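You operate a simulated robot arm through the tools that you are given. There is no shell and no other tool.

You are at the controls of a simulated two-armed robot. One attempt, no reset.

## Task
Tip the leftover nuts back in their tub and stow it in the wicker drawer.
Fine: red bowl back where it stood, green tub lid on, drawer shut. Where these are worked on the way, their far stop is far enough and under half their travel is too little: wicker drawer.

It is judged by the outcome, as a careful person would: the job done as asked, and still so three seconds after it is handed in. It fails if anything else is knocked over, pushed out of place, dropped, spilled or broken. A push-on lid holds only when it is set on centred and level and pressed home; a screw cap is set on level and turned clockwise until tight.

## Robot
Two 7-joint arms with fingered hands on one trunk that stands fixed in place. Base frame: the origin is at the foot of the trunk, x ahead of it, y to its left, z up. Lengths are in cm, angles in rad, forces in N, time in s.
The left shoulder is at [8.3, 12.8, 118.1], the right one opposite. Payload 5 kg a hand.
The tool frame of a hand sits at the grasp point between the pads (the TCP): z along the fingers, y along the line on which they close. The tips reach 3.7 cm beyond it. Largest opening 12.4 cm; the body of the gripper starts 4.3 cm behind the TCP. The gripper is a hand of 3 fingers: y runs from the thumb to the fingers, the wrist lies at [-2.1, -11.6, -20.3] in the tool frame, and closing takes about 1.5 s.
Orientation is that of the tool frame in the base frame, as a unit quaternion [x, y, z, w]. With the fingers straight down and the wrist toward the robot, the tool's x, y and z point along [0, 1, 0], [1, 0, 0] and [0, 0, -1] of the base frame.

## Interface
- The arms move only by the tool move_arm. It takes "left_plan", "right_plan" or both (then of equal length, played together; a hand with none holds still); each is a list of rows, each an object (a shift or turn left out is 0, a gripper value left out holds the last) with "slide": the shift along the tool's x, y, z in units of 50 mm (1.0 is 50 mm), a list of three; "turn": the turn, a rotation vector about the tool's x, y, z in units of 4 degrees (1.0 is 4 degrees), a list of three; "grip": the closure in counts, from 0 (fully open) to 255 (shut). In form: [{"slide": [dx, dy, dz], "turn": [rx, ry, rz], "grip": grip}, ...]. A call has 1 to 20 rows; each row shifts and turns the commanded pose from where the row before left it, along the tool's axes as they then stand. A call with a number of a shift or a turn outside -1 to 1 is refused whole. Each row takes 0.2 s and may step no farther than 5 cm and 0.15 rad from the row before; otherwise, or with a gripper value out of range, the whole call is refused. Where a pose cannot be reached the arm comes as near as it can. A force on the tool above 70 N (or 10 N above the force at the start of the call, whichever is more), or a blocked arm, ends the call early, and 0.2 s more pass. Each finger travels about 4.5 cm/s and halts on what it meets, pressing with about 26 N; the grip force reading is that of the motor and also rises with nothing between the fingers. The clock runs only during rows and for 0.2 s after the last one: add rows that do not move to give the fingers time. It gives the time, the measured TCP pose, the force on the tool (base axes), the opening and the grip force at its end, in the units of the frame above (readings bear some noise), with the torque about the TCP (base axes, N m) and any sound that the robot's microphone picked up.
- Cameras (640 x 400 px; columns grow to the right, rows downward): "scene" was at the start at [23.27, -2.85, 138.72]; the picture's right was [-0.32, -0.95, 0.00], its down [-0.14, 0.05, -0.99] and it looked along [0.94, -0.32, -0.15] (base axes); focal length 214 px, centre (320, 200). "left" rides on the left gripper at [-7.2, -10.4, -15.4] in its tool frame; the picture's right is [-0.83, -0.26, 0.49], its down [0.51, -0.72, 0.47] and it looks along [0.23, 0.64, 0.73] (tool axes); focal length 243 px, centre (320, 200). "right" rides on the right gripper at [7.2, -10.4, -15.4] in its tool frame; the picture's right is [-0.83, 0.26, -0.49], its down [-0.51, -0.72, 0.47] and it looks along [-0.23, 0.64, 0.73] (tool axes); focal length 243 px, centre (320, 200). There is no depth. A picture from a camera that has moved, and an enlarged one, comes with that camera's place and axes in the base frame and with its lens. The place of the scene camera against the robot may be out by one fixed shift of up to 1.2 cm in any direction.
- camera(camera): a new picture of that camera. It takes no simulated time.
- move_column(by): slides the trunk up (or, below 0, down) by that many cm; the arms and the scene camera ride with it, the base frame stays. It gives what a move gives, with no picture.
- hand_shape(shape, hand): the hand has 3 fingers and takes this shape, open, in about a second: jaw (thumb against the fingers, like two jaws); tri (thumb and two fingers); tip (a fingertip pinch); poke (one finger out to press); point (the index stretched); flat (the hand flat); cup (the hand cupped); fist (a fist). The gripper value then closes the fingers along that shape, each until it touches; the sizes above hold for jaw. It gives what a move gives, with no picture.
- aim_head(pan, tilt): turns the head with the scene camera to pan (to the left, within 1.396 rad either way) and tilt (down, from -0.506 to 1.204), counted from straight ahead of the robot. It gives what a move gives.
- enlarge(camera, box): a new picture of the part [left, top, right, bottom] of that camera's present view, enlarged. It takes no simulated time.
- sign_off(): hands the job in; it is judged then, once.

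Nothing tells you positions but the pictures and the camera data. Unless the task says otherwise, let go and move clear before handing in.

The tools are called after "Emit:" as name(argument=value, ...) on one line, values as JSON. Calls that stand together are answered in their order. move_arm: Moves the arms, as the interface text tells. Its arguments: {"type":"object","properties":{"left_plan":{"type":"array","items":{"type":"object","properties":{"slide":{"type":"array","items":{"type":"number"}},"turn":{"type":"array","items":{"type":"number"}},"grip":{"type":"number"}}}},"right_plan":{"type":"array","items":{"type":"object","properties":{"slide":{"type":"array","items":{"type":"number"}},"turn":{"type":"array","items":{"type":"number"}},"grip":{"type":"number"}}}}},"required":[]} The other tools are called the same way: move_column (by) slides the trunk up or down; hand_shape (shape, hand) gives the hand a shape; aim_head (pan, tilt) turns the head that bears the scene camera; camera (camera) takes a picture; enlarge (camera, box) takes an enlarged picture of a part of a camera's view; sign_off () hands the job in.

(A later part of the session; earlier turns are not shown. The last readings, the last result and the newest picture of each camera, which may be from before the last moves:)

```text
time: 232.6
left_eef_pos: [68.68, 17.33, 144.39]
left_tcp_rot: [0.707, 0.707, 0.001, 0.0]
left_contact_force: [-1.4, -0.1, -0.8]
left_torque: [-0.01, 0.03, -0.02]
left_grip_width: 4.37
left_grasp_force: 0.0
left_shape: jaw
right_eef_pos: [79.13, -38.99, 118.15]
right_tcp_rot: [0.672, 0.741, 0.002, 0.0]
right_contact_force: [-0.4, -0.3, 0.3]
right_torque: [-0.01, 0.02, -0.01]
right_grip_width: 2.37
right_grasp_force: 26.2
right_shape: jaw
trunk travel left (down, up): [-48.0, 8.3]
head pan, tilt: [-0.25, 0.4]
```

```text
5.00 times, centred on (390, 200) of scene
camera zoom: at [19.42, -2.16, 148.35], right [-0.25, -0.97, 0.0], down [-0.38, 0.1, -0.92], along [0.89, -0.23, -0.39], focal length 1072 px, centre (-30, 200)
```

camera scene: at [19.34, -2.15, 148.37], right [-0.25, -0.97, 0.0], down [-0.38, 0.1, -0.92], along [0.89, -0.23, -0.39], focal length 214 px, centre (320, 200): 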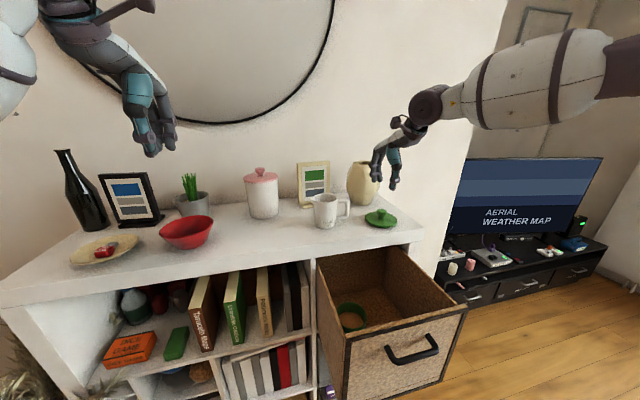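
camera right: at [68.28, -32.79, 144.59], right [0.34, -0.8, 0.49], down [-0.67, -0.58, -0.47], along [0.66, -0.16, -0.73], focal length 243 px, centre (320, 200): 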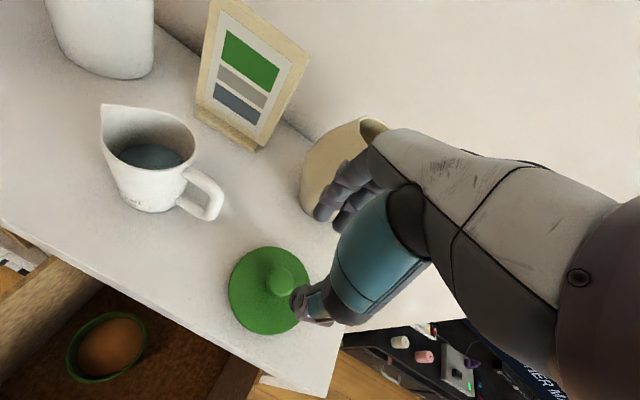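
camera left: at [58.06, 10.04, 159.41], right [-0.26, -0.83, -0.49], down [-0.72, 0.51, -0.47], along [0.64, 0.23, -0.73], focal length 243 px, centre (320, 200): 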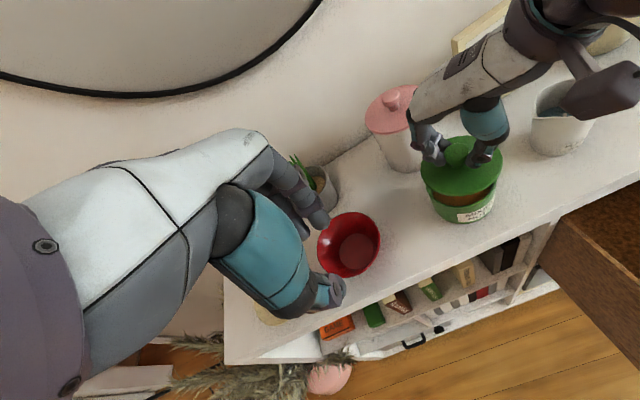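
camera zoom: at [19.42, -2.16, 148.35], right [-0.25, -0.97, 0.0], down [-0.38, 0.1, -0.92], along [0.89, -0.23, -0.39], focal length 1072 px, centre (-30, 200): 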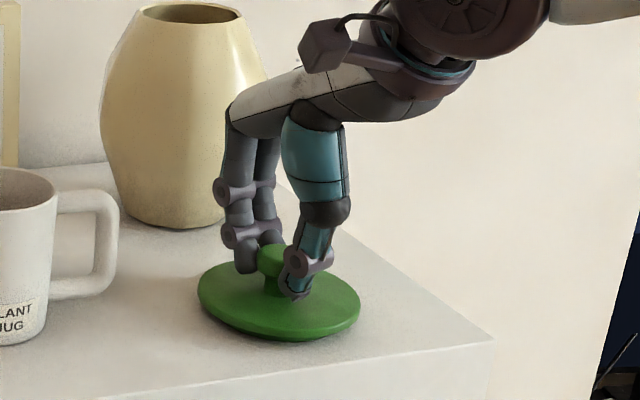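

The lid is gripped. I'll lift it and carry it over the drawer, then lower it in front of the shelf edge toward the tub.

Emit:
move_arm(right_plan=[{"slide": [0, 0, -0.3]}, {"slide": [0, 0, -0.6]}, {"slide": [0, 0, -0.6]}, {"slide": [0, 0, -0.4]}, {"slide": [0.3, -0.4, 0]}, {"slide": [0.5, -0.65, 0]}, {"slide": [0.5, -0.65, 0]}, {"slide": [0.5, -0.65, 0]}, {"slide": [0.5, -0.65, 0]}, {"slide": [0.5, -0.65, 0]}, {"slide": [0.25, -0.1, 0]}, {}])

Emit:
camera(camera="right")

Emit:
camera(camera="scene")

```text
time: 235.2
left_eef_pos: [68.64, 17.51, 144.44]
left_tcp_rot: [0.707, 0.707, 0.0, 0.0]
left_contact_force: [-0.2, -0.4, 0.0]
left_torque: [0.03, 0.02, 0.0]
left_grip_width: 4.34
left_grasp_force: 0.1
left_shape: jaw
right_eef_pos: [58.96, -25.73, 127.74]
right_tcp_rot: [0.671, 0.741, 0.002, -0.001]
right_contact_force: [-0.5, 0.1, -0.2]
right_torque: [0.01, 0.0, 0.01]
right_grip_width: 2.38
right_grasp_force: 25.4
right_shape: jaw
trunk travel left (down, up): [-48.0, 8.3]
head pan, tilt: [-0.25, 0.4]
```

```text
taken
camera right: at [47.75, -19.6, 143.14], right [0.34, -0.8, 0.49], down [-0.67, -0.57, -0.47], along [0.66, -0.16, -0.73], focal length 243 px, centre (320, 200)
```

right: 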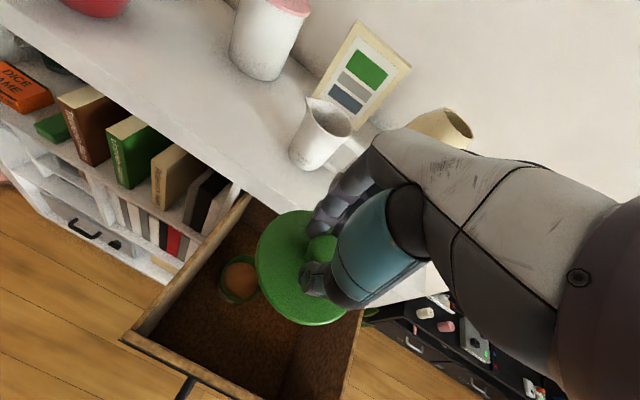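

```text
taken
camera scene: at [19.46, -2.19, 148.34], right [-0.25, -0.97, 0.0], down [-0.38, 0.1, -0.92], along [0.89, -0.23, -0.39], focal length 214 px, centre (320, 200)
```

scene: 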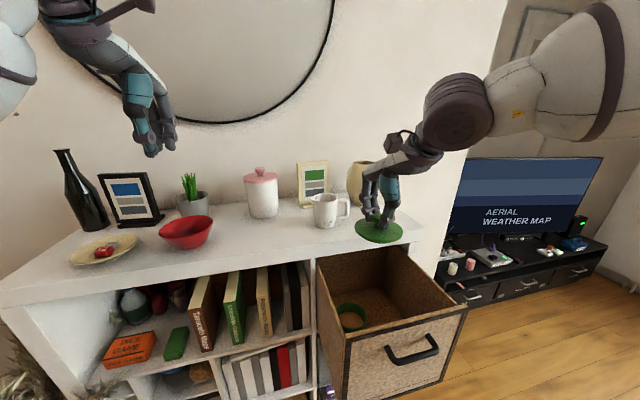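

Emit:
move_arm(right_plan=[{"slide": [0.1, 0.3, 0.3]}, {"slide": [0.05, 0, 0.5]}, {"slide": [0, 0, 0.6]}, {"slide": [0, 0, 0.6]}, {"slide": [0, 0, 0.6]}, {"slide": [0, 0, 0.6]}, {"slide": [0, 0, 0.6]}, {"slide": [0, 0, 0.6]}, {"slide": [0, 0, 0.6]}, {"slide": [0, 0, 0.5]}, {"slide": [0, 0, 0.3]}, {}])

Emit:
camera(camera="right")

Emit:
enlarge(camera="scene", box=[300, 200, 480, 340])

```text
time: 237.8
left_eef_pos: [68.75, 17.46, 144.5]
left_tcp_rot: [0.707, 0.707, 0.001, 0.0]
left_contact_force: [0.6, -0.5, 0.6]
left_torque: [-0.02, -0.01, 0.01]
left_grip_width: 4.38
left_grasp_force: 0.1
left_shape: jaw
right_eef_pos: [60.47, -24.77, 98.98]
right_tcp_rot: [0.671, 0.742, 0.002, 0.0]
right_contact_force: [0.4, 0.2, -0.8]
right_torque: [-0.02, 0.02, -0.02]
right_grip_width: 2.4
right_grasp_force: 26.7
right_shape: jaw
trunk travel left (down, up): [-48.0, 8.3]
head pan, tilt: [-0.25, 0.4]
```

```text
taken
camera right: at [49.28, -18.63, 114.32], right [0.34, -0.8, 0.49], down [-0.67, -0.58, -0.47], along [0.66, -0.16, -0.73], focal length 243 px, centre (320, 200)
```

right: 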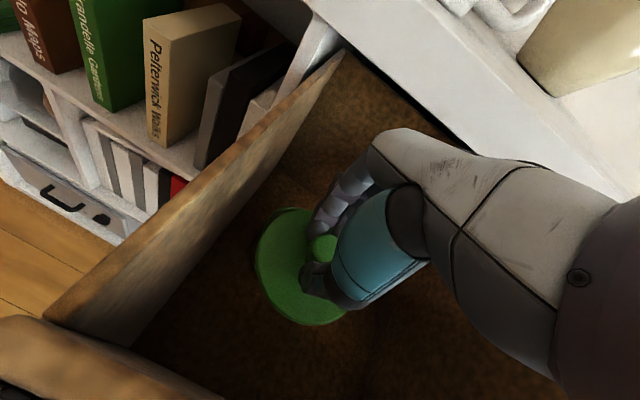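

```text
2.86 times, centred on (390, 270) of scene
camera zoom: at [19.38, -2.15, 148.36], right [-0.25, -0.97, 0.0], down [-0.38, 0.1, -0.92], along [0.89, -0.23, -0.39], focal length 613 px, centre (120, 0)
```

zoom: 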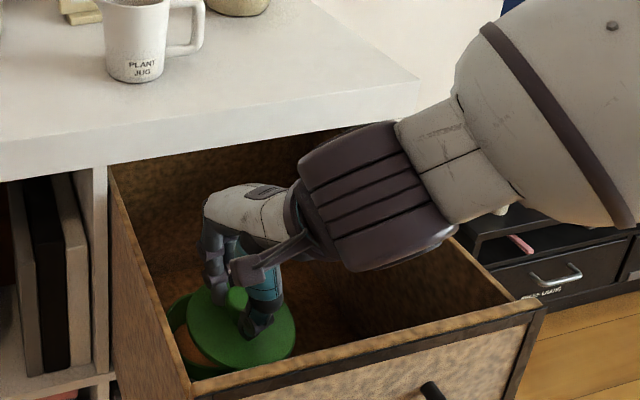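

The lid is inside the drawer, above the tub. I'll move it forward over the tub and compare alignment.

Emit:
move_arm(right_plan=[{"slide": [-0.03, 0.3, 0.1]}, {"slide": [-0.04, 0.4, 0.1]}, {"slide": [-0.04, 0.4, 0.1]}, {"slide": [-0.03, 0.26, 0.1]}, {}, {}])

Emit:
enlarge(camera="right", box=[200, 170, 400, 330])

Emit:
enlarge(camera="scene", box=[310, 270, 410, 350])

Emit:
camera(camera="left")

```text
time: 239.2
left_eef_pos: [68.65, 17.42, 144.32]
left_tcp_rot: [0.707, 0.707, 0.0, 0.001]
left_contact_force: [1.0, 0.9, 0.0]
left_torque: [0.01, 0.02, 0.03]
left_grip_width: 4.39
left_grasp_force: 0.1
left_shape: jaw
right_eef_pos: [67.32, -24.82, 96.9]
right_tcp_rot: [0.67, 0.742, 0.002, -0.001]
right_contact_force: [-0.7, 0.3, 0.0]
right_torque: [-0.01, 0.01, 0.01]
right_grip_width: 2.38
right_grasp_force: 26.3
right_shape: jaw
trunk travel left (down, up): [-48.0, 8.3]
head pan, tilt: [-0.25, 0.4]
```

```text
2.50 times, centred on (300, 250) of right
camera zoom: at [56.12, -18.83, 112.3], right [0.34, -0.8, 0.49], down [-0.67, -0.57, -0.47], along [0.66, -0.16, -0.73], focal length 606 px, centre (370, 75)
```

zoom: 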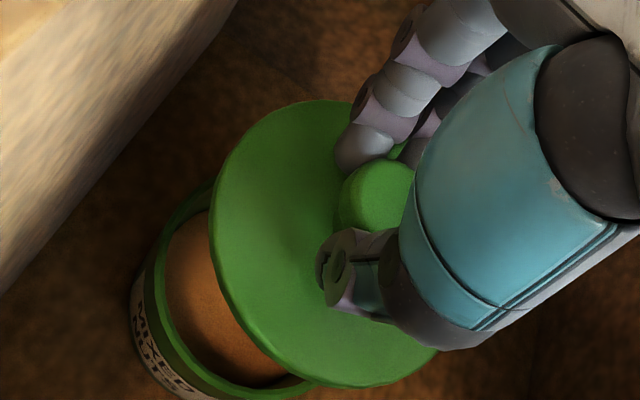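

```text
5.00 times, centred on (360, 310) of scene
camera zoom: at [19.4, -2.16, 148.36], right [-0.25, -0.97, 0.0], down [-0.38, 0.1, -0.92], along [0.89, -0.23, -0.39], focal length 1072 px, centre (120, -350)
```

zoom: 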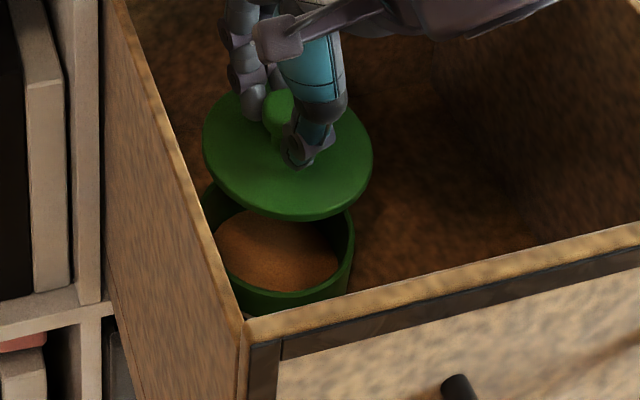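

```text
taken
camera left: at [58.24, 10.15, 159.85], right [-0.26, -0.83, -0.49], down [-0.72, 0.51, -0.47], along [0.64, 0.23, -0.73], focal length 243 px, centre (320, 200)
```

left: 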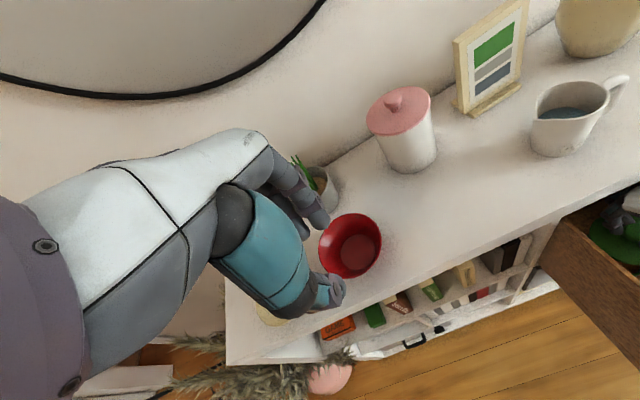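

Emit:
enlarge(camera="right", box=[195, 230, 315, 330])

Emit:
enlarge(camera="scene", box=[345, 285, 395, 335])

```text
4.00 times, centred on (255, 280) of right
camera zoom: at [56.12, -18.83, 112.3], right [0.34, -0.8, 0.49], down [-0.67, -0.57, -0.47], along [0.66, -0.16, -0.73], focal length 970 px, centre (580, -120)
```

zoom: 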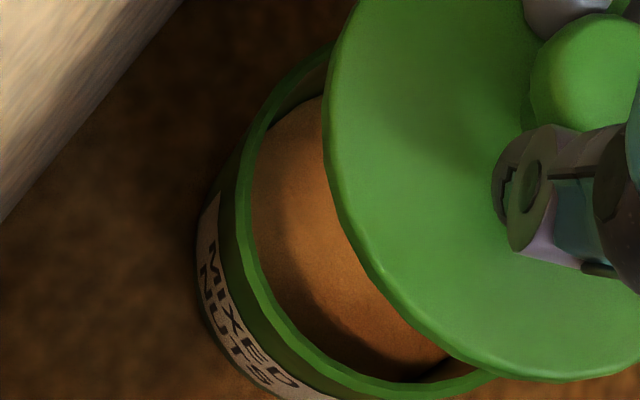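

```text
8.00 times, centred on (370, 310) of scene
camera zoom: at [19.4, -2.16, 148.36], right [-0.25, -0.97, 0.0], down [-0.38, 0.1, -0.92], along [0.89, -0.23, -0.39], focal length 1716 px, centre (-80, -680)
```

zoom: 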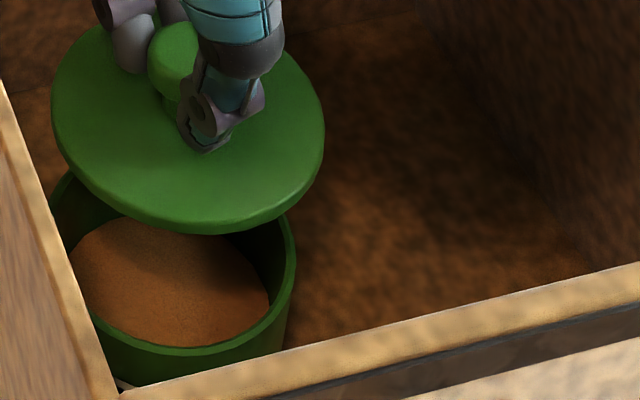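

Both views agree: the lid needs to shift about 3.5 mm toward the robot and 2.7 mm left. I'll correct that and lower toward the rim, feeling for contact.

Emit:
move_arm(right_plan=[{"slide": [0.061, -0.064, 0.1]}, {"slide": [0, 0, 0.3]}, {"slide": [0, 0, 0.3]}, {"slide": [0, 0, 0.2]}, {}, {}])

Emit:
enlarge(camera="right", box=[195, 230, 315, 330])

Emit:
enlarge(camera="scene", box=[345, 290, 395, 340])

```text
time: 240.6
left_eef_pos: [68.67, 17.37, 144.44]
left_tcp_rot: [0.708, 0.706, 0.001, -0.001]
left_contact_force: [0.1, -0.5, 0.0]
left_torque: [-0.02, 0.03, 0.0]
left_grip_width: 4.33
left_grasp_force: 0.1
left_shape: jaw
right_eef_pos: [66.92, -24.6, 92.22]
right_tcp_rot: [0.671, 0.742, 0.002, -0.001]
right_contact_force: [0.2, 0.2, 0.2]
right_torque: [-0.02, 0.02, -0.01]
right_grip_width: 2.35
right_grasp_force: 26.2
right_shape: jaw
trunk travel left (down, up): [-48.0, 8.3]
head pan, tilt: [-0.25, 0.4]
```

```text
4.00 times, centred on (255, 280) of right
camera zoom: at [55.77, -18.46, 107.66], right [0.34, -0.8, 0.49], down [-0.67, -0.57, -0.47], along [0.66, -0.16, -0.73], focal length 970 px, centre (580, -120)
```

zoom: 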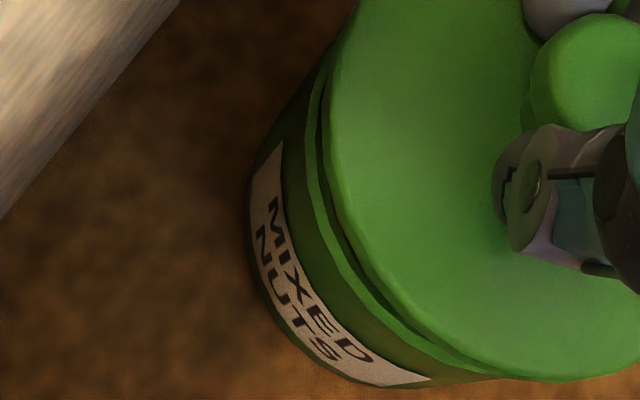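

```text
8.00 times, centred on (370, 315) of scene
camera zoom: at [19.42, -2.15, 148.35], right [-0.25, -0.97, 0.0], down [-0.38, 0.1, -0.92], along [0.89, -0.23, -0.39], focal length 1716 px, centre (-80, -720)
```

zoom: 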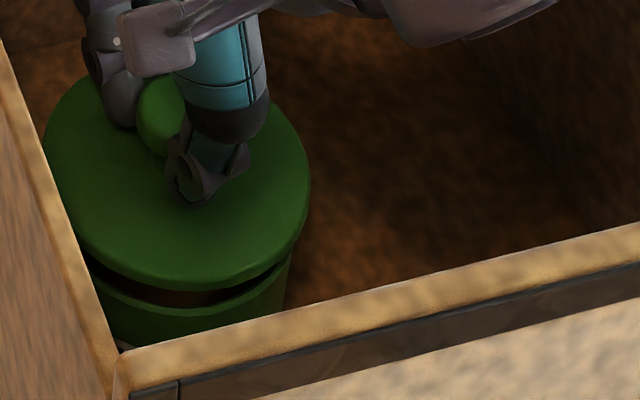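

Nearly aligned; I'll nudge about 1 mm and lower gently through the rim level.

Emit:
move_arm(right_plan=[{"slide": [0.024, 0.02, 0.04]}, {"slide": [0, 0, 0.05]}, {"slide": [0, 0, 0.05]}, {}])

Emit:
move_arm(right_plan=[{"slide": [0, 0, 0.05]}, {}])

Emit:
move_arm(right_plan=[{"slide": [0, 0, 0.05]}, {}])

```text
time: 241.6
left_eef_pos: [68.68, 17.46, 144.36]
left_tcp_rot: [0.707, 0.707, 0.001, 0.0]
left_contact_force: [0.0, 1.0, 0.4]
left_torque: [-0.02, -0.02, 0.02]
left_grip_width: 4.35
left_grasp_force: 0.1
left_shape: jaw
right_eef_pos: [67.05, -24.39, 91.56]
right_tcp_rot: [0.671, 0.741, 0.001, -0.001]
right_contact_force: [0.0, -0.4, -0.4]
right_torque: [-0.01, -0.01, -0.04]
right_grip_width: 2.37
right_grasp_force: 26.1
right_shape: jaw
trunk travel left (down, up): [-48.0, 8.3]
head pan, tilt: [-0.25, 0.4]
```

```text
time: 242.2
left_eef_pos: [68.73, 17.4, 144.46]
left_tcp_rot: [0.707, 0.707, 0.0, 0.0]
left_contact_force: [0.2, -1.2, 0.5]
left_torque: [0.01, -0.01, 0.0]
left_grip_width: 4.36
left_grasp_force: 0.0
left_shape: jaw
right_eef_pos: [67.14, -24.37, 91.29]
right_tcp_rot: [0.671, 0.742, 0.002, 0.0]
right_contact_force: [0.4, -0.5, -0.6]
right_torque: [0.02, 0.03, -0.01]
right_grip_width: 2.39
right_grasp_force: 26.3
right_shape: jaw
trunk travel left (down, up): [-48.0, 8.3]
head pan, tilt: [-0.25, 0.4]
```

```text
time: 242.8
left_eef_pos: [68.7, 17.36, 144.49]
left_tcp_rot: [0.707, 0.707, -0.001, -0.001]
left_contact_force: [0.1, -0.3, -0.7]
left_torque: [-0.02, 0.0, 0.0]
left_grip_width: 4.37
left_grasp_force: 0.0
left_shape: jaw
right_eef_pos: [67.02, -24.3, 91.1]
right_tcp_rot: [0.671, 0.742, 0.002, -0.001]
right_contact_force: [0.3, -0.5, -0.8]
right_torque: [-0.01, 0.0, 0.02]
right_grip_width: 2.39
right_grasp_force: 26.2
right_shape: jaw
trunk travel left (down, up): [-48.0, 8.3]
head pan, tilt: [-0.25, 0.4]
```

Emit:
move_arm(right_plan=[{"slide": [0, 0, 0.04]}, {}])

Emit:
move_arm(right_plan=[{"slide": [0, 0, 0.04]}, {}])

Emit:
enlarge(camera="right", box=[195, 230, 315, 330])

Emit:
enlarge(camera="scene", box=[345, 290, 395, 340])

```text
time: 243.4
left_eef_pos: [68.69, 17.4, 144.34]
left_tcp_rot: [0.708, 0.707, 0.0, 0.0]
left_contact_force: [-0.1, 0.4, 0.2]
left_torque: [-0.03, 0.01, 0.0]
left_grip_width: 4.32
left_grasp_force: 0.0
left_shape: jaw
right_eef_pos: [66.93, -24.37, 90.82]
right_tcp_rot: [0.67, 0.742, 0.002, -0.001]
right_contact_force: [-0.9, 0.0, -0.5]
right_torque: [-0.02, 0.01, -0.03]
right_grip_width: 2.38
right_grasp_force: 25.8
right_shape: jaw
trunk travel left (down, up): [-48.0, 8.3]
head pan, tilt: [-0.25, 0.4]
```

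```text
time: 244.0
left_eef_pos: [68.74, 17.44, 144.42]
left_tcp_rot: [0.707, 0.707, 0.0, 0.0]
left_contact_force: [0.6, -0.1, -0.4]
left_torque: [-0.01, -0.01, -0.03]
left_grip_width: 4.35
left_grasp_force: 0.0
left_shape: jaw
right_eef_pos: [67.14, -24.31, 90.76]
right_tcp_rot: [0.671, 0.742, 0.003, -0.001]
right_contact_force: [0.1, -0.1, -0.2]
right_torque: [-0.01, -0.05, -0.01]
right_grip_width: 2.36
right_grasp_force: 26.1
right_shape: jaw
trunk travel left (down, up): [-48.0, 8.3]
head pan, tilt: [-0.25, 0.4]
```

```text
4.00 times, centred on (255, 280) of right
camera zoom: at [55.87, -18.31, 106.09], right [0.34, -0.8, 0.49], down [-0.67, -0.57, -0.47], along [0.66, -0.16, -0.73], focal length 970 px, centre (580, -120)
```

zoom: 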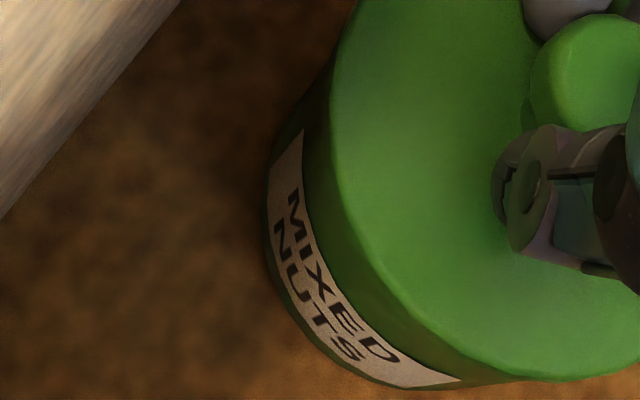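

```text
8.00 times, centred on (370, 315) of scene
camera zoom: at [19.39, -2.15, 148.36], right [-0.25, -0.97, 0.0], down [-0.38, 0.1, -0.92], along [0.89, -0.23, -0.39], focal length 1716 px, centre (-80, -720)
```

zoom: 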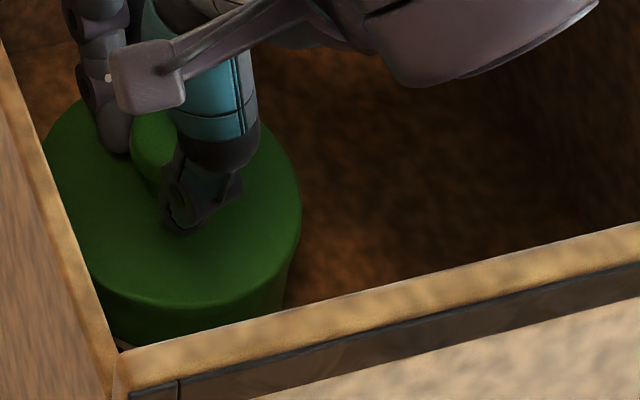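

Emit:
move_arm(right_plan=[{"slide": [0, 0, 0.04]}, {"slide": [0, 0, 0.04]}, {}])

Emit:
move_arm(right_plan=[{"slide": [0, 0, 0.04]}, {"slide": [0, 0, 0.03]}, {}])

```text
time: 244.8
left_eef_pos: [68.4, 17.39, 144.56]
left_tcp_rot: [0.707, 0.707, 0.0, 0.001]
left_contact_force: [1.2, -0.1, 0.3]
left_torque: [0.01, 0.0, -0.02]
left_grip_width: 4.35
left_grasp_force: 0.1
left_shape: jaw
right_eef_pos: [67.09, -24.34, 90.6]
right_tcp_rot: [0.672, 0.741, 0.004, 0.001]
right_contact_force: [0.7, -4.7, 23.6]
right_torque: [-0.15, -0.04, -0.07]
right_grip_width: 2.49
right_grasp_force: 25.9
right_shape: jaw
trunk travel left (down, up): [-48.0, 8.3]
head pan, tilt: [-0.25, 0.4]
```

```text
time: 245.6
left_eef_pos: [68.54, 17.51, 144.26]
left_tcp_rot: [0.707, 0.708, 0.0, 0.001]
left_contact_force: [-0.3, -0.2, 0.3]
left_torque: [0.0, 0.0, 0.0]
left_grip_width: 4.32
left_grasp_force: 0.0
left_shape: jaw
right_eef_pos: [66.81, -24.22, 89.86]
right_tcp_rot: [0.671, 0.742, 0.002, 0.0]
right_contact_force: [-1.6, 2.6, 19.1]
right_torque: [0.09, 0.33, 0.07]
right_grip_width: 2.56
right_grasp_force: 26.4
right_shape: jaw
trunk travel left (down, up): [-48.0, 8.3]
head pan, tilt: [-0.25, 0.4]
```

The lid is seated in the tub with 20+ N. I'll ease off, open the fingers, rise, close them, and press on the knob with a sustained push.

Emit:
move_arm(right_plan=[{"slide": [0, 0, -0.06]}, {"grip": 200}, {"grip": 150}, {"grip": 125}, {}, {"slide": [0, 0, -0.3]}, {"slide": [0, 0, -0.5]}, {"slide": [0, 0, -0.4], "grip": 200}, {"grip": 255}, {}, {}, {}, {}])

Emit:
enlarge(camera="right", box=[200, 170, 400, 330])

Emit:
enlarge(camera="scene", box=[335, 275, 405, 345])

```text
time: 248.4
left_eef_pos: [68.68, 17.39, 144.59]
left_tcp_rot: [0.707, 0.707, 0.0, -0.001]
left_contact_force: [0.3, -0.4, -0.2]
left_torque: [0.0, -0.02, 0.01]
left_grip_width: 4.36
left_grasp_force: 0.1
left_shape: jaw
right_eef_pos: [67.04, -24.26, 96.01]
right_tcp_rot: [0.671, 0.741, 0.002, -0.002]
right_contact_force: [0.6, -0.2, 0.0]
right_torque: [0.01, 0.03, -0.01]
right_grip_width: 0.0
right_grasp_force: 25.9
right_shape: jaw
trunk travel left (down, up): [-48.0, 8.3]
head pan, tilt: [-0.25, 0.4]
```

```text
2.50 times, centred on (300, 250) of right
camera zoom: at [55.89, -18.21, 111.5], right [0.34, -0.8, 0.49], down [-0.67, -0.57, -0.47], along [0.66, -0.16, -0.73], focal length 606 px, centre (370, 75)
```

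zoom: 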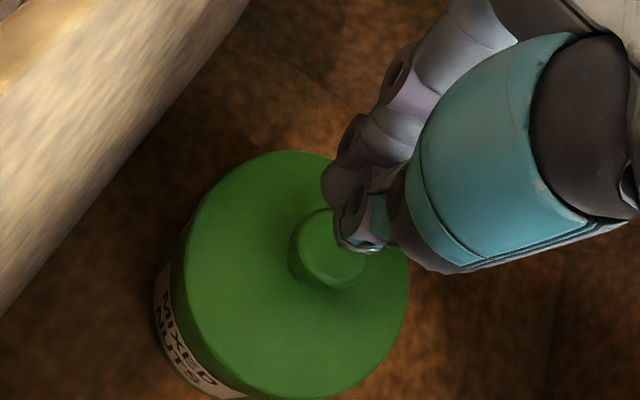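

```text
5.71 times, centred on (370, 310) of scene
camera zoom: at [19.41, -2.15, 148.35], right [-0.25, -0.97, 0.0], down [-0.38, 0.1, -0.92], along [0.89, -0.23, -0.39], focal length 1226 px, centre (34, -429)
```

zoom: 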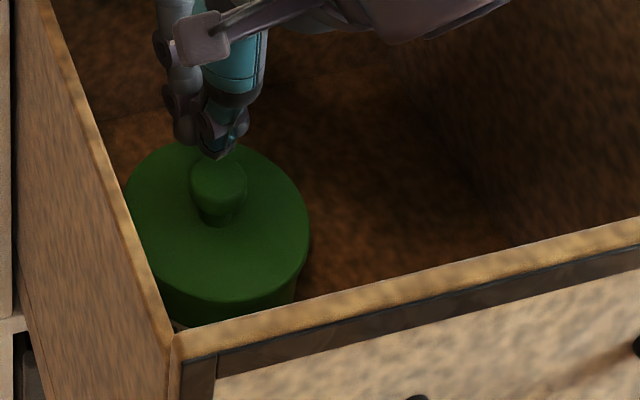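

The lid sits centred on the tub. I'll align over the knob, about 5 mm to the right, and press down with a sustained push.

Emit:
move_arm(right_plan=[{"slide": [-0.098, -0.045, 0.1]}, {"slide": [0, 0, 0.2]}, {"slide": [0, 0, 0.14]}, {}])

Emit:
move_arm(right_plan=[{"slide": [0, 0.003, 0.05]}, {"slide": [0, 0.003, 0.05]}, {}])

Emit:
enlarge(camera="scene", box=[335, 275, 405, 345])

```text
time: 249.4
left_eef_pos: [68.59, 17.41, 144.44]
left_tcp_rot: [0.707, 0.707, 0.0, -0.001]
left_contact_force: [0.1, -0.5, 1.2]
left_torque: [0.01, 0.0, -0.03]
left_grip_width: 4.33
left_grasp_force: 0.0
left_shape: jaw
right_eef_pos: [66.82, -24.76, 94.04]
right_tcp_rot: [0.67, 0.742, 0.001, -0.001]
right_contact_force: [-0.5, -0.6, -0.4]
right_torque: [-0.01, 0.0, 0.01]
right_grip_width: 0.02
right_grasp_force: 26.0
right_shape: jaw
trunk travel left (down, up): [-48.0, 8.3]
head pan, tilt: [-0.25, 0.4]
```

```text
time: 250.2
left_eef_pos: [68.7, 17.31, 144.46]
left_tcp_rot: [0.707, 0.707, 0.0, 0.0]
left_contact_force: [0.1, -0.1, -0.9]
left_torque: [0.0, -0.01, -0.05]
left_grip_width: 4.35
left_grasp_force: 0.0
left_shape: jaw
right_eef_pos: [66.89, -24.79, 93.5]
right_tcp_rot: [0.672, 0.741, 0.001, -0.001]
right_contact_force: [0.2, -0.7, -0.5]
right_torque: [0.0, 0.0, -0.01]
right_grip_width: 0.0
right_grasp_force: 25.6
right_shape: jaw
trunk travel left (down, up): [-48.0, 8.3]
head pan, tilt: [-0.25, 0.4]
```

```text
5.71 times, centred on (370, 310) of scene
camera zoom: at [19.41, -2.15, 148.35], right [-0.25, -0.97, 0.0], down [-0.38, 0.1, -0.92], along [0.89, -0.23, -0.39], focal length 1226 px, centre (34, -429)
```

zoom: 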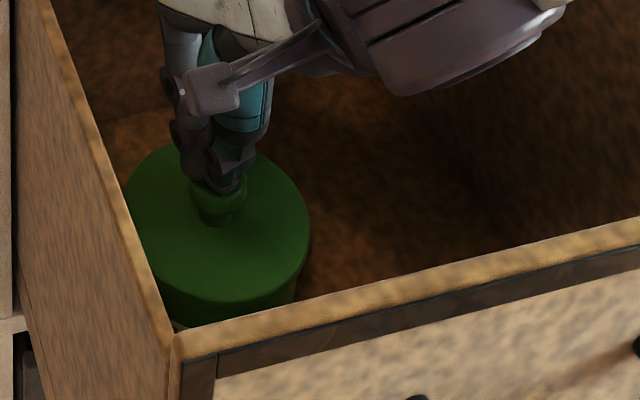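

Not in contact yet. I'll continue down in small steps until the force builds.

Emit:
move_arm(right_plan=[{"slide": [0, 0.003, 0.05]}, {"slide": [0, 0.003, 0.05]}, {}])

Emit:
move_arm(right_plan=[{"slide": [0, 0.006, 0.05]}, {"slide": [0, 0.006, 0.04]}, {}])

```text
time: 251.0
left_eef_pos: [68.68, 17.34, 144.41]
left_tcp_rot: [0.707, 0.707, -0.001, 0.0]
left_contact_force: [0.4, -0.4, -0.1]
left_torque: [-0.01, -0.02, 0.01]
left_grip_width: 4.35
left_grasp_force: 0.1
left_shape: jaw
right_eef_pos: [66.81, -24.79, 93.06]
right_tcp_rot: [0.671, 0.741, 0.002, -0.001]
right_contact_force: [-0.2, -0.2, 1.1]
right_torque: [0.03, 0.05, 0.02]
right_grip_width: 0.0
right_grasp_force: 26.3
right_shape: jaw
trunk travel left (down, up): [-48.0, 8.3]
head pan, tilt: [-0.25, 0.4]
```

```text
time: 251.8
left_eef_pos: [68.28, 17.53, 144.54]
left_tcp_rot: [0.707, 0.707, 0.0, 0.001]
left_contact_force: [-0.5, -0.3, 0.5]
left_torque: [0.02, 0.01, -0.01]
left_grip_width: 4.36
left_grasp_force: 0.1
left_shape: jaw
right_eef_pos: [66.96, -24.78, 92.99]
right_tcp_rot: [0.671, 0.742, 0.003, 0.002]
right_contact_force: [0.2, -3.6, 30.0]
right_torque: [-0.06, 0.04, -0.05]
right_grip_width: 0.01
right_grasp_force: 26.3
right_shape: jaw
trunk travel left (down, up): [-48.0, 8.3]
head pan, tilt: [-0.25, 0.4]
```

30 N, well centred. I'll push to about 60 N and hold for a second.

Emit:
move_arm(right_plan=[{"slide": [0, 0.005, 0.05]}, {"slide": [0, 0.005, 0.05]}, {}, {}, {}, {}, {}, {}])

Emit:
enlarge(camera="scene", box=[335, 275, 405, 345])

```text
time: 252.6
left_eef_pos: [68.49, 17.45, 144.29]
left_tcp_rot: [0.706, 0.708, -0.001, 0.0]
left_contact_force: [0.9, -0.2, 0.4]
left_torque: [0.02, 0.06, 0.0]
left_grip_width: 4.34
left_grasp_force: 0.0
left_shape: jaw
right_eef_pos: [67.57, -24.66, 92.97]
right_tcp_rot: [0.671, 0.742, 0.009, 0.005]
right_contact_force: [-1.6, -5.8, 48.9]
right_torque: [-0.26, 0.34, -0.05]
right_grip_width: 0.0
right_grasp_force: 26.1
right_shape: jaw
trunk travel left (down, up): [-48.0, 8.3]
head pan, tilt: [-0.25, 0.4]
stopped in row 3 (right hand): the force on the tool passed its limit at 72 N (the readings are from after the stop); the commanded pose is now the measured one
```

```text
5.71 times, centred on (370, 310) of scene
camera zoom: at [19.19, -2.11, 148.35], right [-0.25, -0.97, 0.0], down [-0.38, 0.1, -0.92], along [0.89, -0.23, -0.39], focal length 1226 px, centre (34, -429)
```

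zoom: 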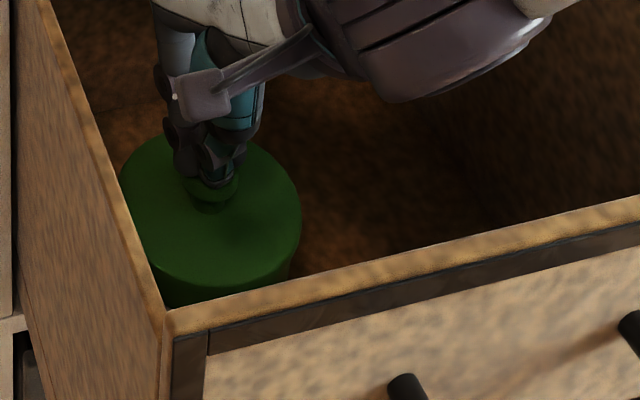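

I pressed the lid with 72 N on centre; the drawer itself slid in a few millimetres, which is harmless. I'll rise and inspect, then check gently whether the lid now holds.

Emit:
move_arm(right_plan=[{"slide": [0, 0, -0.2]}, {"slide": [0, 0, -0.4]}, {"grip": 180}, {"grip": 125}, {}, {}])

Emit:
enlarge(camera="right", box=[200, 170, 400, 330])

Emit:
enlarge(camera="scene", box=[335, 275, 405, 345])

```text
time: 254.0
left_eef_pos: [68.53, 17.42, 144.35]
left_tcp_rot: [0.707, 0.707, 0.0, 0.0]
left_contact_force: [-0.2, 0.3, 0.1]
left_torque: [0.0, 0.0, 0.03]
left_grip_width: 4.38
left_grasp_force: 0.1
left_shape: jaw
right_eef_pos: [67.35, -24.82, 95.37]
right_tcp_rot: [0.671, 0.741, 0.003, 0.002]
right_contact_force: [0.1, 0.4, 0.1]
right_torque: [0.01, 0.01, -0.01]
right_grip_width: 6.27
right_grasp_force: 0.1
right_shape: jaw
trunk travel left (down, up): [-48.0, 8.3]
head pan, tilt: [-0.25, 0.4]
```

```text
2.50 times, centred on (300, 250) of right
camera zoom: at [56.05, -18.8, 110.75], right [0.34, -0.8, 0.49], down [-0.66, -0.57, -0.48], along [0.67, -0.16, -0.73], focal length 606 px, centre (370, 75)
```

zoom: 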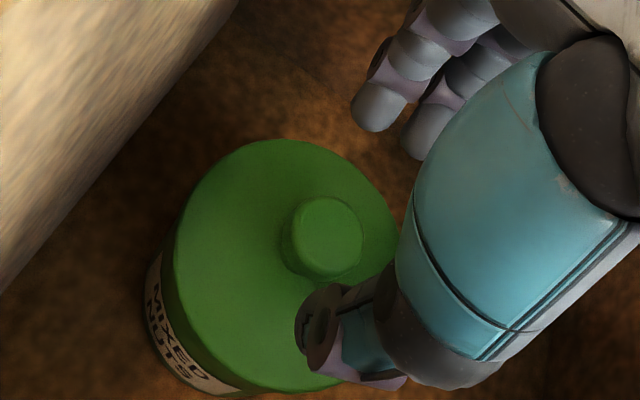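

```text
5.71 times, centred on (370, 310) of scene
camera zoom: at [19.37, -2.15, 148.36], right [-0.25, -0.97, 0.0], down [-0.38, 0.1, -0.92], along [0.89, -0.23, -0.39], focal length 1226 px, centre (34, -429)
```

zoom: 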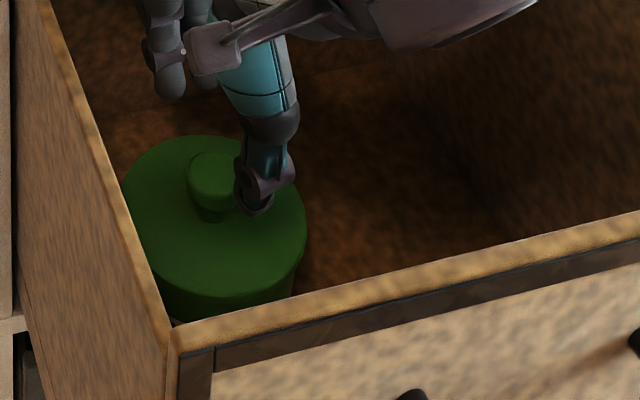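

The knob is aligned. I'll close gently on it and tug by a millimetre or two, watching the force.

Emit:
move_arm(right_plan=[{"slide": [0, 0, 0.3]}, {"slide": [0, 0, 0.4]}, {"slide": [0, 0, 0.22]}, {}, {"grip": 180}, {"grip": 220}, {"grip": 255}, {}, {}, {}])

Emit:
enlarge(camera="scene", box=[335, 275, 405, 345])

Emit:
move_arm(right_plan=[{"slide": [0, 0, -0.03]}, {}])

Emit:
move_arm(right_plan=[{"slide": [0, 0, -0.03]}, {}])

Emit:
enlarge(camera="scene", box=[335, 275, 405, 345])

```text
time: 256.2
left_eef_pos: [68.68, 17.39, 144.48]
left_tcp_rot: [0.708, 0.707, 0.0, 0.0]
left_contact_force: [-0.2, 0.4, 0.1]
left_torque: [-0.03, 0.0, 0.02]
left_grip_width: 4.37
left_grasp_force: 0.0
left_shape: jaw
right_eef_pos: [67.44, -24.82, 90.8]
right_tcp_rot: [0.67, 0.742, 0.004, 0.001]
right_contact_force: [-0.3, 0.6, -0.3]
right_torque: [0.0, -0.01, -0.01]
right_grip_width: 2.44
right_grasp_force: 25.9
right_shape: jaw
trunk travel left (down, up): [-48.0, 8.3]
head pan, tilt: [-0.25, 0.4]
```

```text
5.71 times, centred on (370, 310) of scene
camera zoom: at [19.42, -2.16, 148.35], right [-0.25, -0.97, 0.0], down [-0.38, 0.1, -0.92], along [0.89, -0.23, -0.39], focal length 1226 px, centre (34, -429)
```

zoom: 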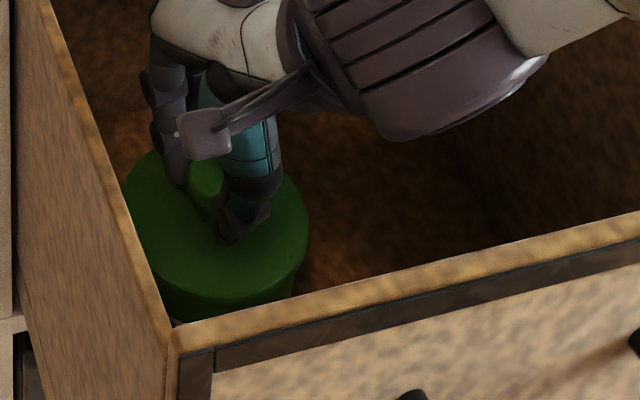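

```text
time: 256.8
left_eef_pos: [68.71, 17.38, 144.5]
left_tcp_rot: [0.707, 0.707, -0.001, 0.0]
left_contact_force: [0.3, 0.1, -1.0]
left_torque: [0.0, 0.0, 0.01]
left_grip_width: 4.37
left_grasp_force: 0.0
left_shape: jaw
right_eef_pos: [67.5, -24.76, 91.05]
right_tcp_rot: [0.671, 0.741, 0.004, 0.002]
right_contact_force: [0.2, 0.1, -1.3]
right_torque: [0.02, 0.0, -0.01]
right_grip_width: 2.43
right_grasp_force: 26.3
right_shape: jaw
trunk travel left (down, up): [-48.0, 8.3]
head pan, tilt: [-0.25, 0.4]
```

```text
time: 257.4
left_eef_pos: [68.74, 17.4, 144.34]
left_tcp_rot: [0.707, 0.707, 0.0, 0.001]
left_contact_force: [0.1, -0.6, 0.0]
left_torque: [0.01, 0.0, -0.01]
left_grip_width: 4.37
left_grasp_force: 0.0
left_shape: jaw
right_eef_pos: [67.31, -24.81, 91.22]
right_tcp_rot: [0.671, 0.742, 0.004, 0.002]
right_contact_force: [0.5, -0.6, -0.7]
right_torque: [0.01, -0.01, -0.01]
right_grip_width: 2.45
right_grasp_force: 25.8
right_shape: jaw
trunk travel left (down, up): [-48.0, 8.3]
head pan, tilt: [-0.25, 0.4]
```

```text
5.71 times, centred on (370, 310) of scene
camera zoom: at [19.42, -2.16, 148.35], right [-0.25, -0.97, 0.0], down [-0.38, 0.1, -0.92], along [0.89, -0.23, -0.39], focal length 1226 px, centre (34, -429)
```

zoom: 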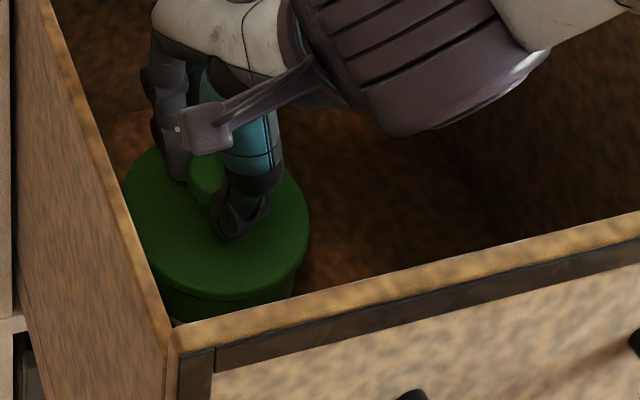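

Emit:
move_arm(right_plan=[{"slide": [0, 0, -0.06]}, {}, {}])

Emit:
enlarge(camera="scene", box=[345, 285, 395, 335])

Emit:
enlarge(camera="right", box=[195, 230, 315, 330])

```text
time: 258.2
left_eef_pos: [68.63, 17.43, 144.45]
left_tcp_rot: [0.707, 0.707, 0.0, 0.001]
left_contact_force: [0.2, -0.1, 0.1]
left_torque: [-0.03, -0.04, 0.02]
left_grip_width: 4.38
left_grasp_force: 0.0
left_shape: jaw
right_eef_pos: [67.29, -24.88, 91.47]
right_tcp_rot: [0.671, 0.742, 0.005, 0.002]
right_contact_force: [0.7, -0.5, -1.0]
right_torque: [0.01, 0.03, -0.01]
right_grip_width: 2.43
right_grasp_force: 26.1
right_shape: jaw
trunk travel left (down, up): [-48.0, 8.3]
head pan, tilt: [-0.25, 0.4]
```

```text
8.00 times, centred on (370, 310) of scene
camera zoom: at [19.43, -2.16, 148.35], right [-0.25, -0.97, 0.0], down [-0.38, 0.1, -0.92], along [0.89, -0.23, -0.39], focal length 1716 px, centre (-80, -680)
```

zoom: 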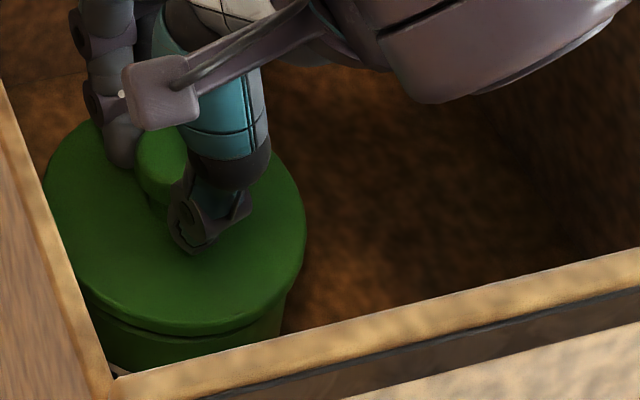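

```text
4.00 times, centred on (255, 280) of right
camera zoom: at [56.1, -18.78, 106.72], right [0.34, -0.8, 0.49], down [-0.66, -0.57, -0.48], along [0.67, -0.16, -0.73], focal length 970 px, centre (580, -120)
```

zoom: 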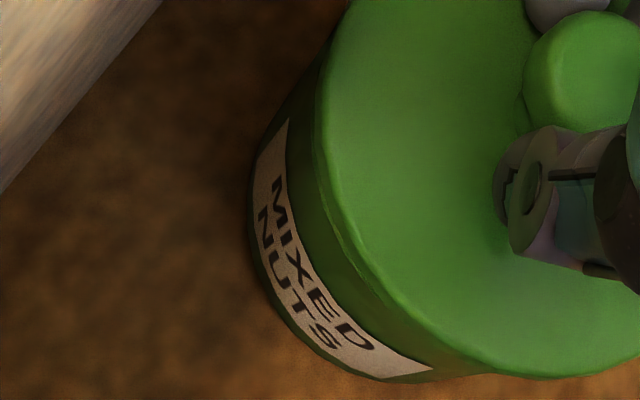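

The lid still lifts freely, so it's simply a seated lid with no snap; what matters is that it's centred, level and fully down. I'll lift it slightly, re-measure the centring, and seat it carefully once more.

Emit:
move_arm(right_plan=[{"slide": [0, 0, -0.3]}, {"slide": [0, 0, -0.5]}, {"slide": [0, 0, -0.3]}, {}, {}])

Emit:
enlarge(camera="right", box=[195, 230, 315, 330])

Emit:
enlarge(camera="scene", box=[345, 285, 395, 335])

```text
time: 259.4
left_eef_pos: [68.65, 17.36, 144.31]
left_tcp_rot: [0.707, 0.707, 0.0, 0.0]
left_contact_force: [-0.2, -0.1, -0.2]
left_torque: [0.01, 0.01, 0.03]
left_grip_width: 4.34
left_grasp_force: 0.1
left_shape: jaw
right_eef_pos: [67.42, -24.98, 96.92]
right_tcp_rot: [0.671, 0.741, 0.004, 0.001]
right_contact_force: [0.0, 0.5, -0.6]
right_torque: [0.02, -0.02, 0.01]
right_grip_width: 2.44
right_grasp_force: 26.5
right_shape: jaw
trunk travel left (down, up): [-48.0, 8.3]
head pan, tilt: [-0.25, 0.4]
```

```text
4.00 times, centred on (255, 280) of right
camera zoom: at [56.09, -18.83, 112.19], right [0.34, -0.8, 0.49], down [-0.66, -0.57, -0.48], along [0.67, -0.16, -0.73], focal length 970 px, centre (580, -120)
```

zoom: 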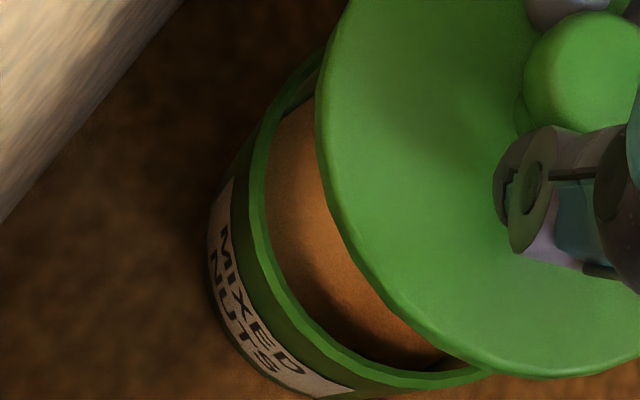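

```text
8.00 times, centred on (370, 310) of scene
camera zoom: at [19.4, -2.15, 148.35], right [-0.25, -0.97, 0.0], down [-0.38, 0.1, -0.92], along [0.89, -0.23, -0.39], focal length 1716 px, centre (-80, -680)
```

zoom: 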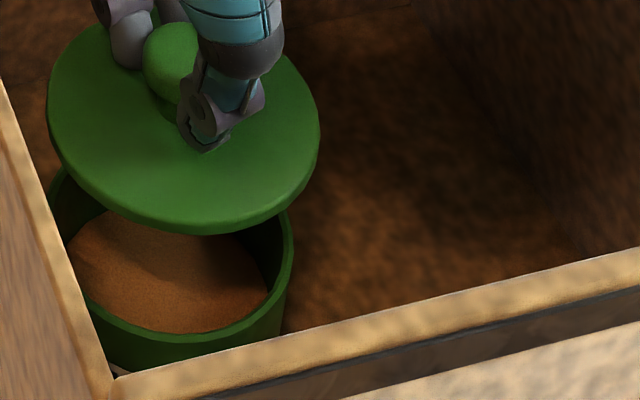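

Both cameras now show the lid concentric with the tub to within about 1 mm. I'll lower straight down and seat it, stopping at light contact.

Emit:
move_arm(right_plan=[{"slide": [0.016, -0.019, 0.2]}, {"slide": [0, 0, 0.3]}, {"slide": [0, 0, 0.3]}, {"slide": [0, 0, 0.2]}, {"slide": [0, 0, 0.1]}, {}])

Emit:
move_arm(right_plan=[{"slide": [0, 0, 0.04]}, {"slide": [0, 0, 0.04]}, {}])

Emit:
move_arm(right_plan=[{"slide": [0, 0, 0.04]}, {}])

```text
time: 260.8
left_eef_pos: [68.76, 17.43, 144.23]
left_tcp_rot: [0.707, 0.707, 0.0, 0.0]
left_contact_force: [-0.2, -0.2, -0.9]
left_torque: [0.03, 0.0, 0.03]
left_grip_width: 4.35
left_grasp_force: 0.0
left_shape: jaw
right_eef_pos: [67.13, -24.83, 91.43]
right_tcp_rot: [0.671, 0.741, 0.005, 0.002]
right_contact_force: [0.2, -0.3, -0.6]
right_torque: [0.01, 0.01, -0.03]
right_grip_width: 2.42
right_grasp_force: 25.3
right_shape: jaw
trunk travel left (down, up): [-48.0, 8.3]
head pan, tilt: [-0.25, 0.4]
```

```text
time: 261.6
left_eef_pos: [68.73, 17.35, 144.38]
left_tcp_rot: [0.707, 0.707, 0.0, -0.001]
left_contact_force: [0.1, -0.1, 0.2]
left_torque: [-0.01, -0.01, -0.02]
left_grip_width: 4.38
left_grasp_force: 0.1
left_shape: jaw
right_eef_pos: [67.15, -24.77, 91.13]
right_tcp_rot: [0.671, 0.741, 0.004, 0.002]
right_contact_force: [0.1, 0.2, -0.8]
right_torque: [-0.01, 0.0, 0.03]
right_grip_width: 2.45
right_grasp_force: 25.6
right_shape: jaw
trunk travel left (down, up): [-48.0, 8.3]
head pan, tilt: [-0.25, 0.4]
```

```text
time: 262.2
left_eef_pos: [68.74, 17.39, 144.4]
left_tcp_rot: [0.707, 0.707, 0.0, 0.0]
left_contact_force: [0.5, 0.5, 0.0]
left_torque: [-0.02, 0.01, -0.01]
left_grip_width: 4.34
left_grasp_force: 0.0
left_shape: jaw
right_eef_pos: [67.34, -24.85, 90.84]
right_tcp_rot: [0.671, 0.742, 0.005, 0.001]
right_contact_force: [0.5, 0.5, 0.6]
right_torque: [-0.01, 0.0, -0.01]
right_grip_width: 2.46
right_grasp_force: 26.0
right_shape: jaw
trunk travel left (down, up): [-48.0, 8.3]
head pan, tilt: [-0.25, 0.4]
```

Emit:
move_arm(right_plan=[{"slide": [0, 0, 0.04]}, {}])

Emit:
move_arm(right_plan=[{"slide": [0, 0, -0.02]}, {"grip": 210}, {"grip": 170}, {"grip": 125}, {}, {"slide": [0, 0, -0.3]}, {"slide": [0, 0, -0.4]}, {"slide": [0, 0, -0.4], "grip": 200}, {"grip": 255}, {}, {}, {}, {}])

Emit:
enlarge(camera="right", box=[200, 170, 400, 330])

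Emit:
enlarge(camera="scene", box=[345, 285, 395, 335])

```text
time: 262.8
left_eef_pos: [68.46, 17.48, 144.48]
left_tcp_rot: [0.707, 0.707, 0.0, 0.0]
left_contact_force: [0.1, -1.5, -0.3]
left_torque: [0.0, -0.03, 0.01]
left_grip_width: 4.35
left_grasp_force: 0.0
left_shape: jaw
right_eef_pos: [67.23, -24.77, 90.8]
right_tcp_rot: [0.671, 0.742, 0.005, 0.002]
right_contact_force: [-1.0, -1.8, 4.4]
right_torque: [-0.03, 0.0, -0.04]
right_grip_width: 2.45
right_grasp_force: 25.9
right_shape: jaw
trunk travel left (down, up): [-48.0, 8.3]
head pan, tilt: [-0.25, 0.4]
```

```text
time: 265.6
left_eef_pos: [68.6, 17.37, 144.4]
left_tcp_rot: [0.707, 0.707, 0.0, 0.0]
left_contact_force: [0.6, 0.0, 0.1]
left_torque: [-0.01, -0.04, 0.02]
left_grip_width: 4.35
left_grasp_force: 0.1
left_shape: jaw
right_eef_pos: [67.29, -24.68, 96.13]
right_tcp_rot: [0.671, 0.741, 0.004, 0.001]
right_contact_force: [-0.3, -0.4, -1.1]
right_torque: [0.0, -0.03, 0.0]
right_grip_width: 0.0
right_grasp_force: 26.1
right_shape: jaw
trunk travel left (down, up): [-48.0, 8.3]
head pan, tilt: [-0.25, 0.4]
```

```text
2.50 times, centred on (300, 250) of right
camera zoom: at [56.02, -18.64, 111.39], right [0.34, -0.8, 0.49], down [-0.66, -0.57, -0.48], along [0.67, -0.16, -0.73], focal length 606 px, centre (370, 75)
```

zoom: 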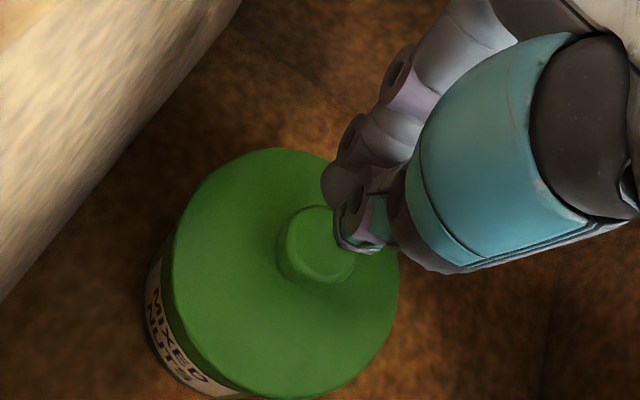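

```text
8.00 times, centred on (370, 310) of scene
camera zoom: at [19.42, -2.16, 148.35], right [-0.25, -0.97, 0.0], down [-0.38, 0.1, -0.92], along [0.89, -0.23, -0.39], focal length 1716 px, centre (-80, -680)
```

zoom: 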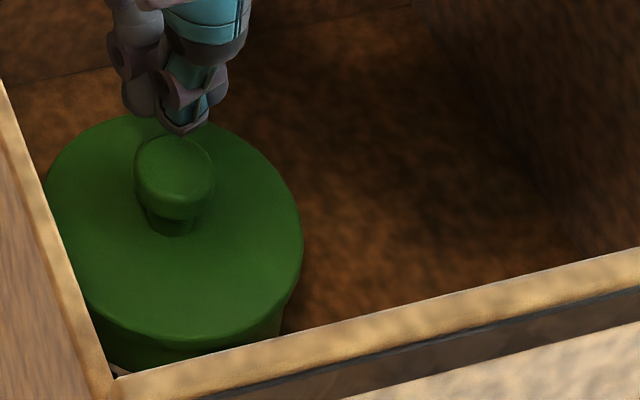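

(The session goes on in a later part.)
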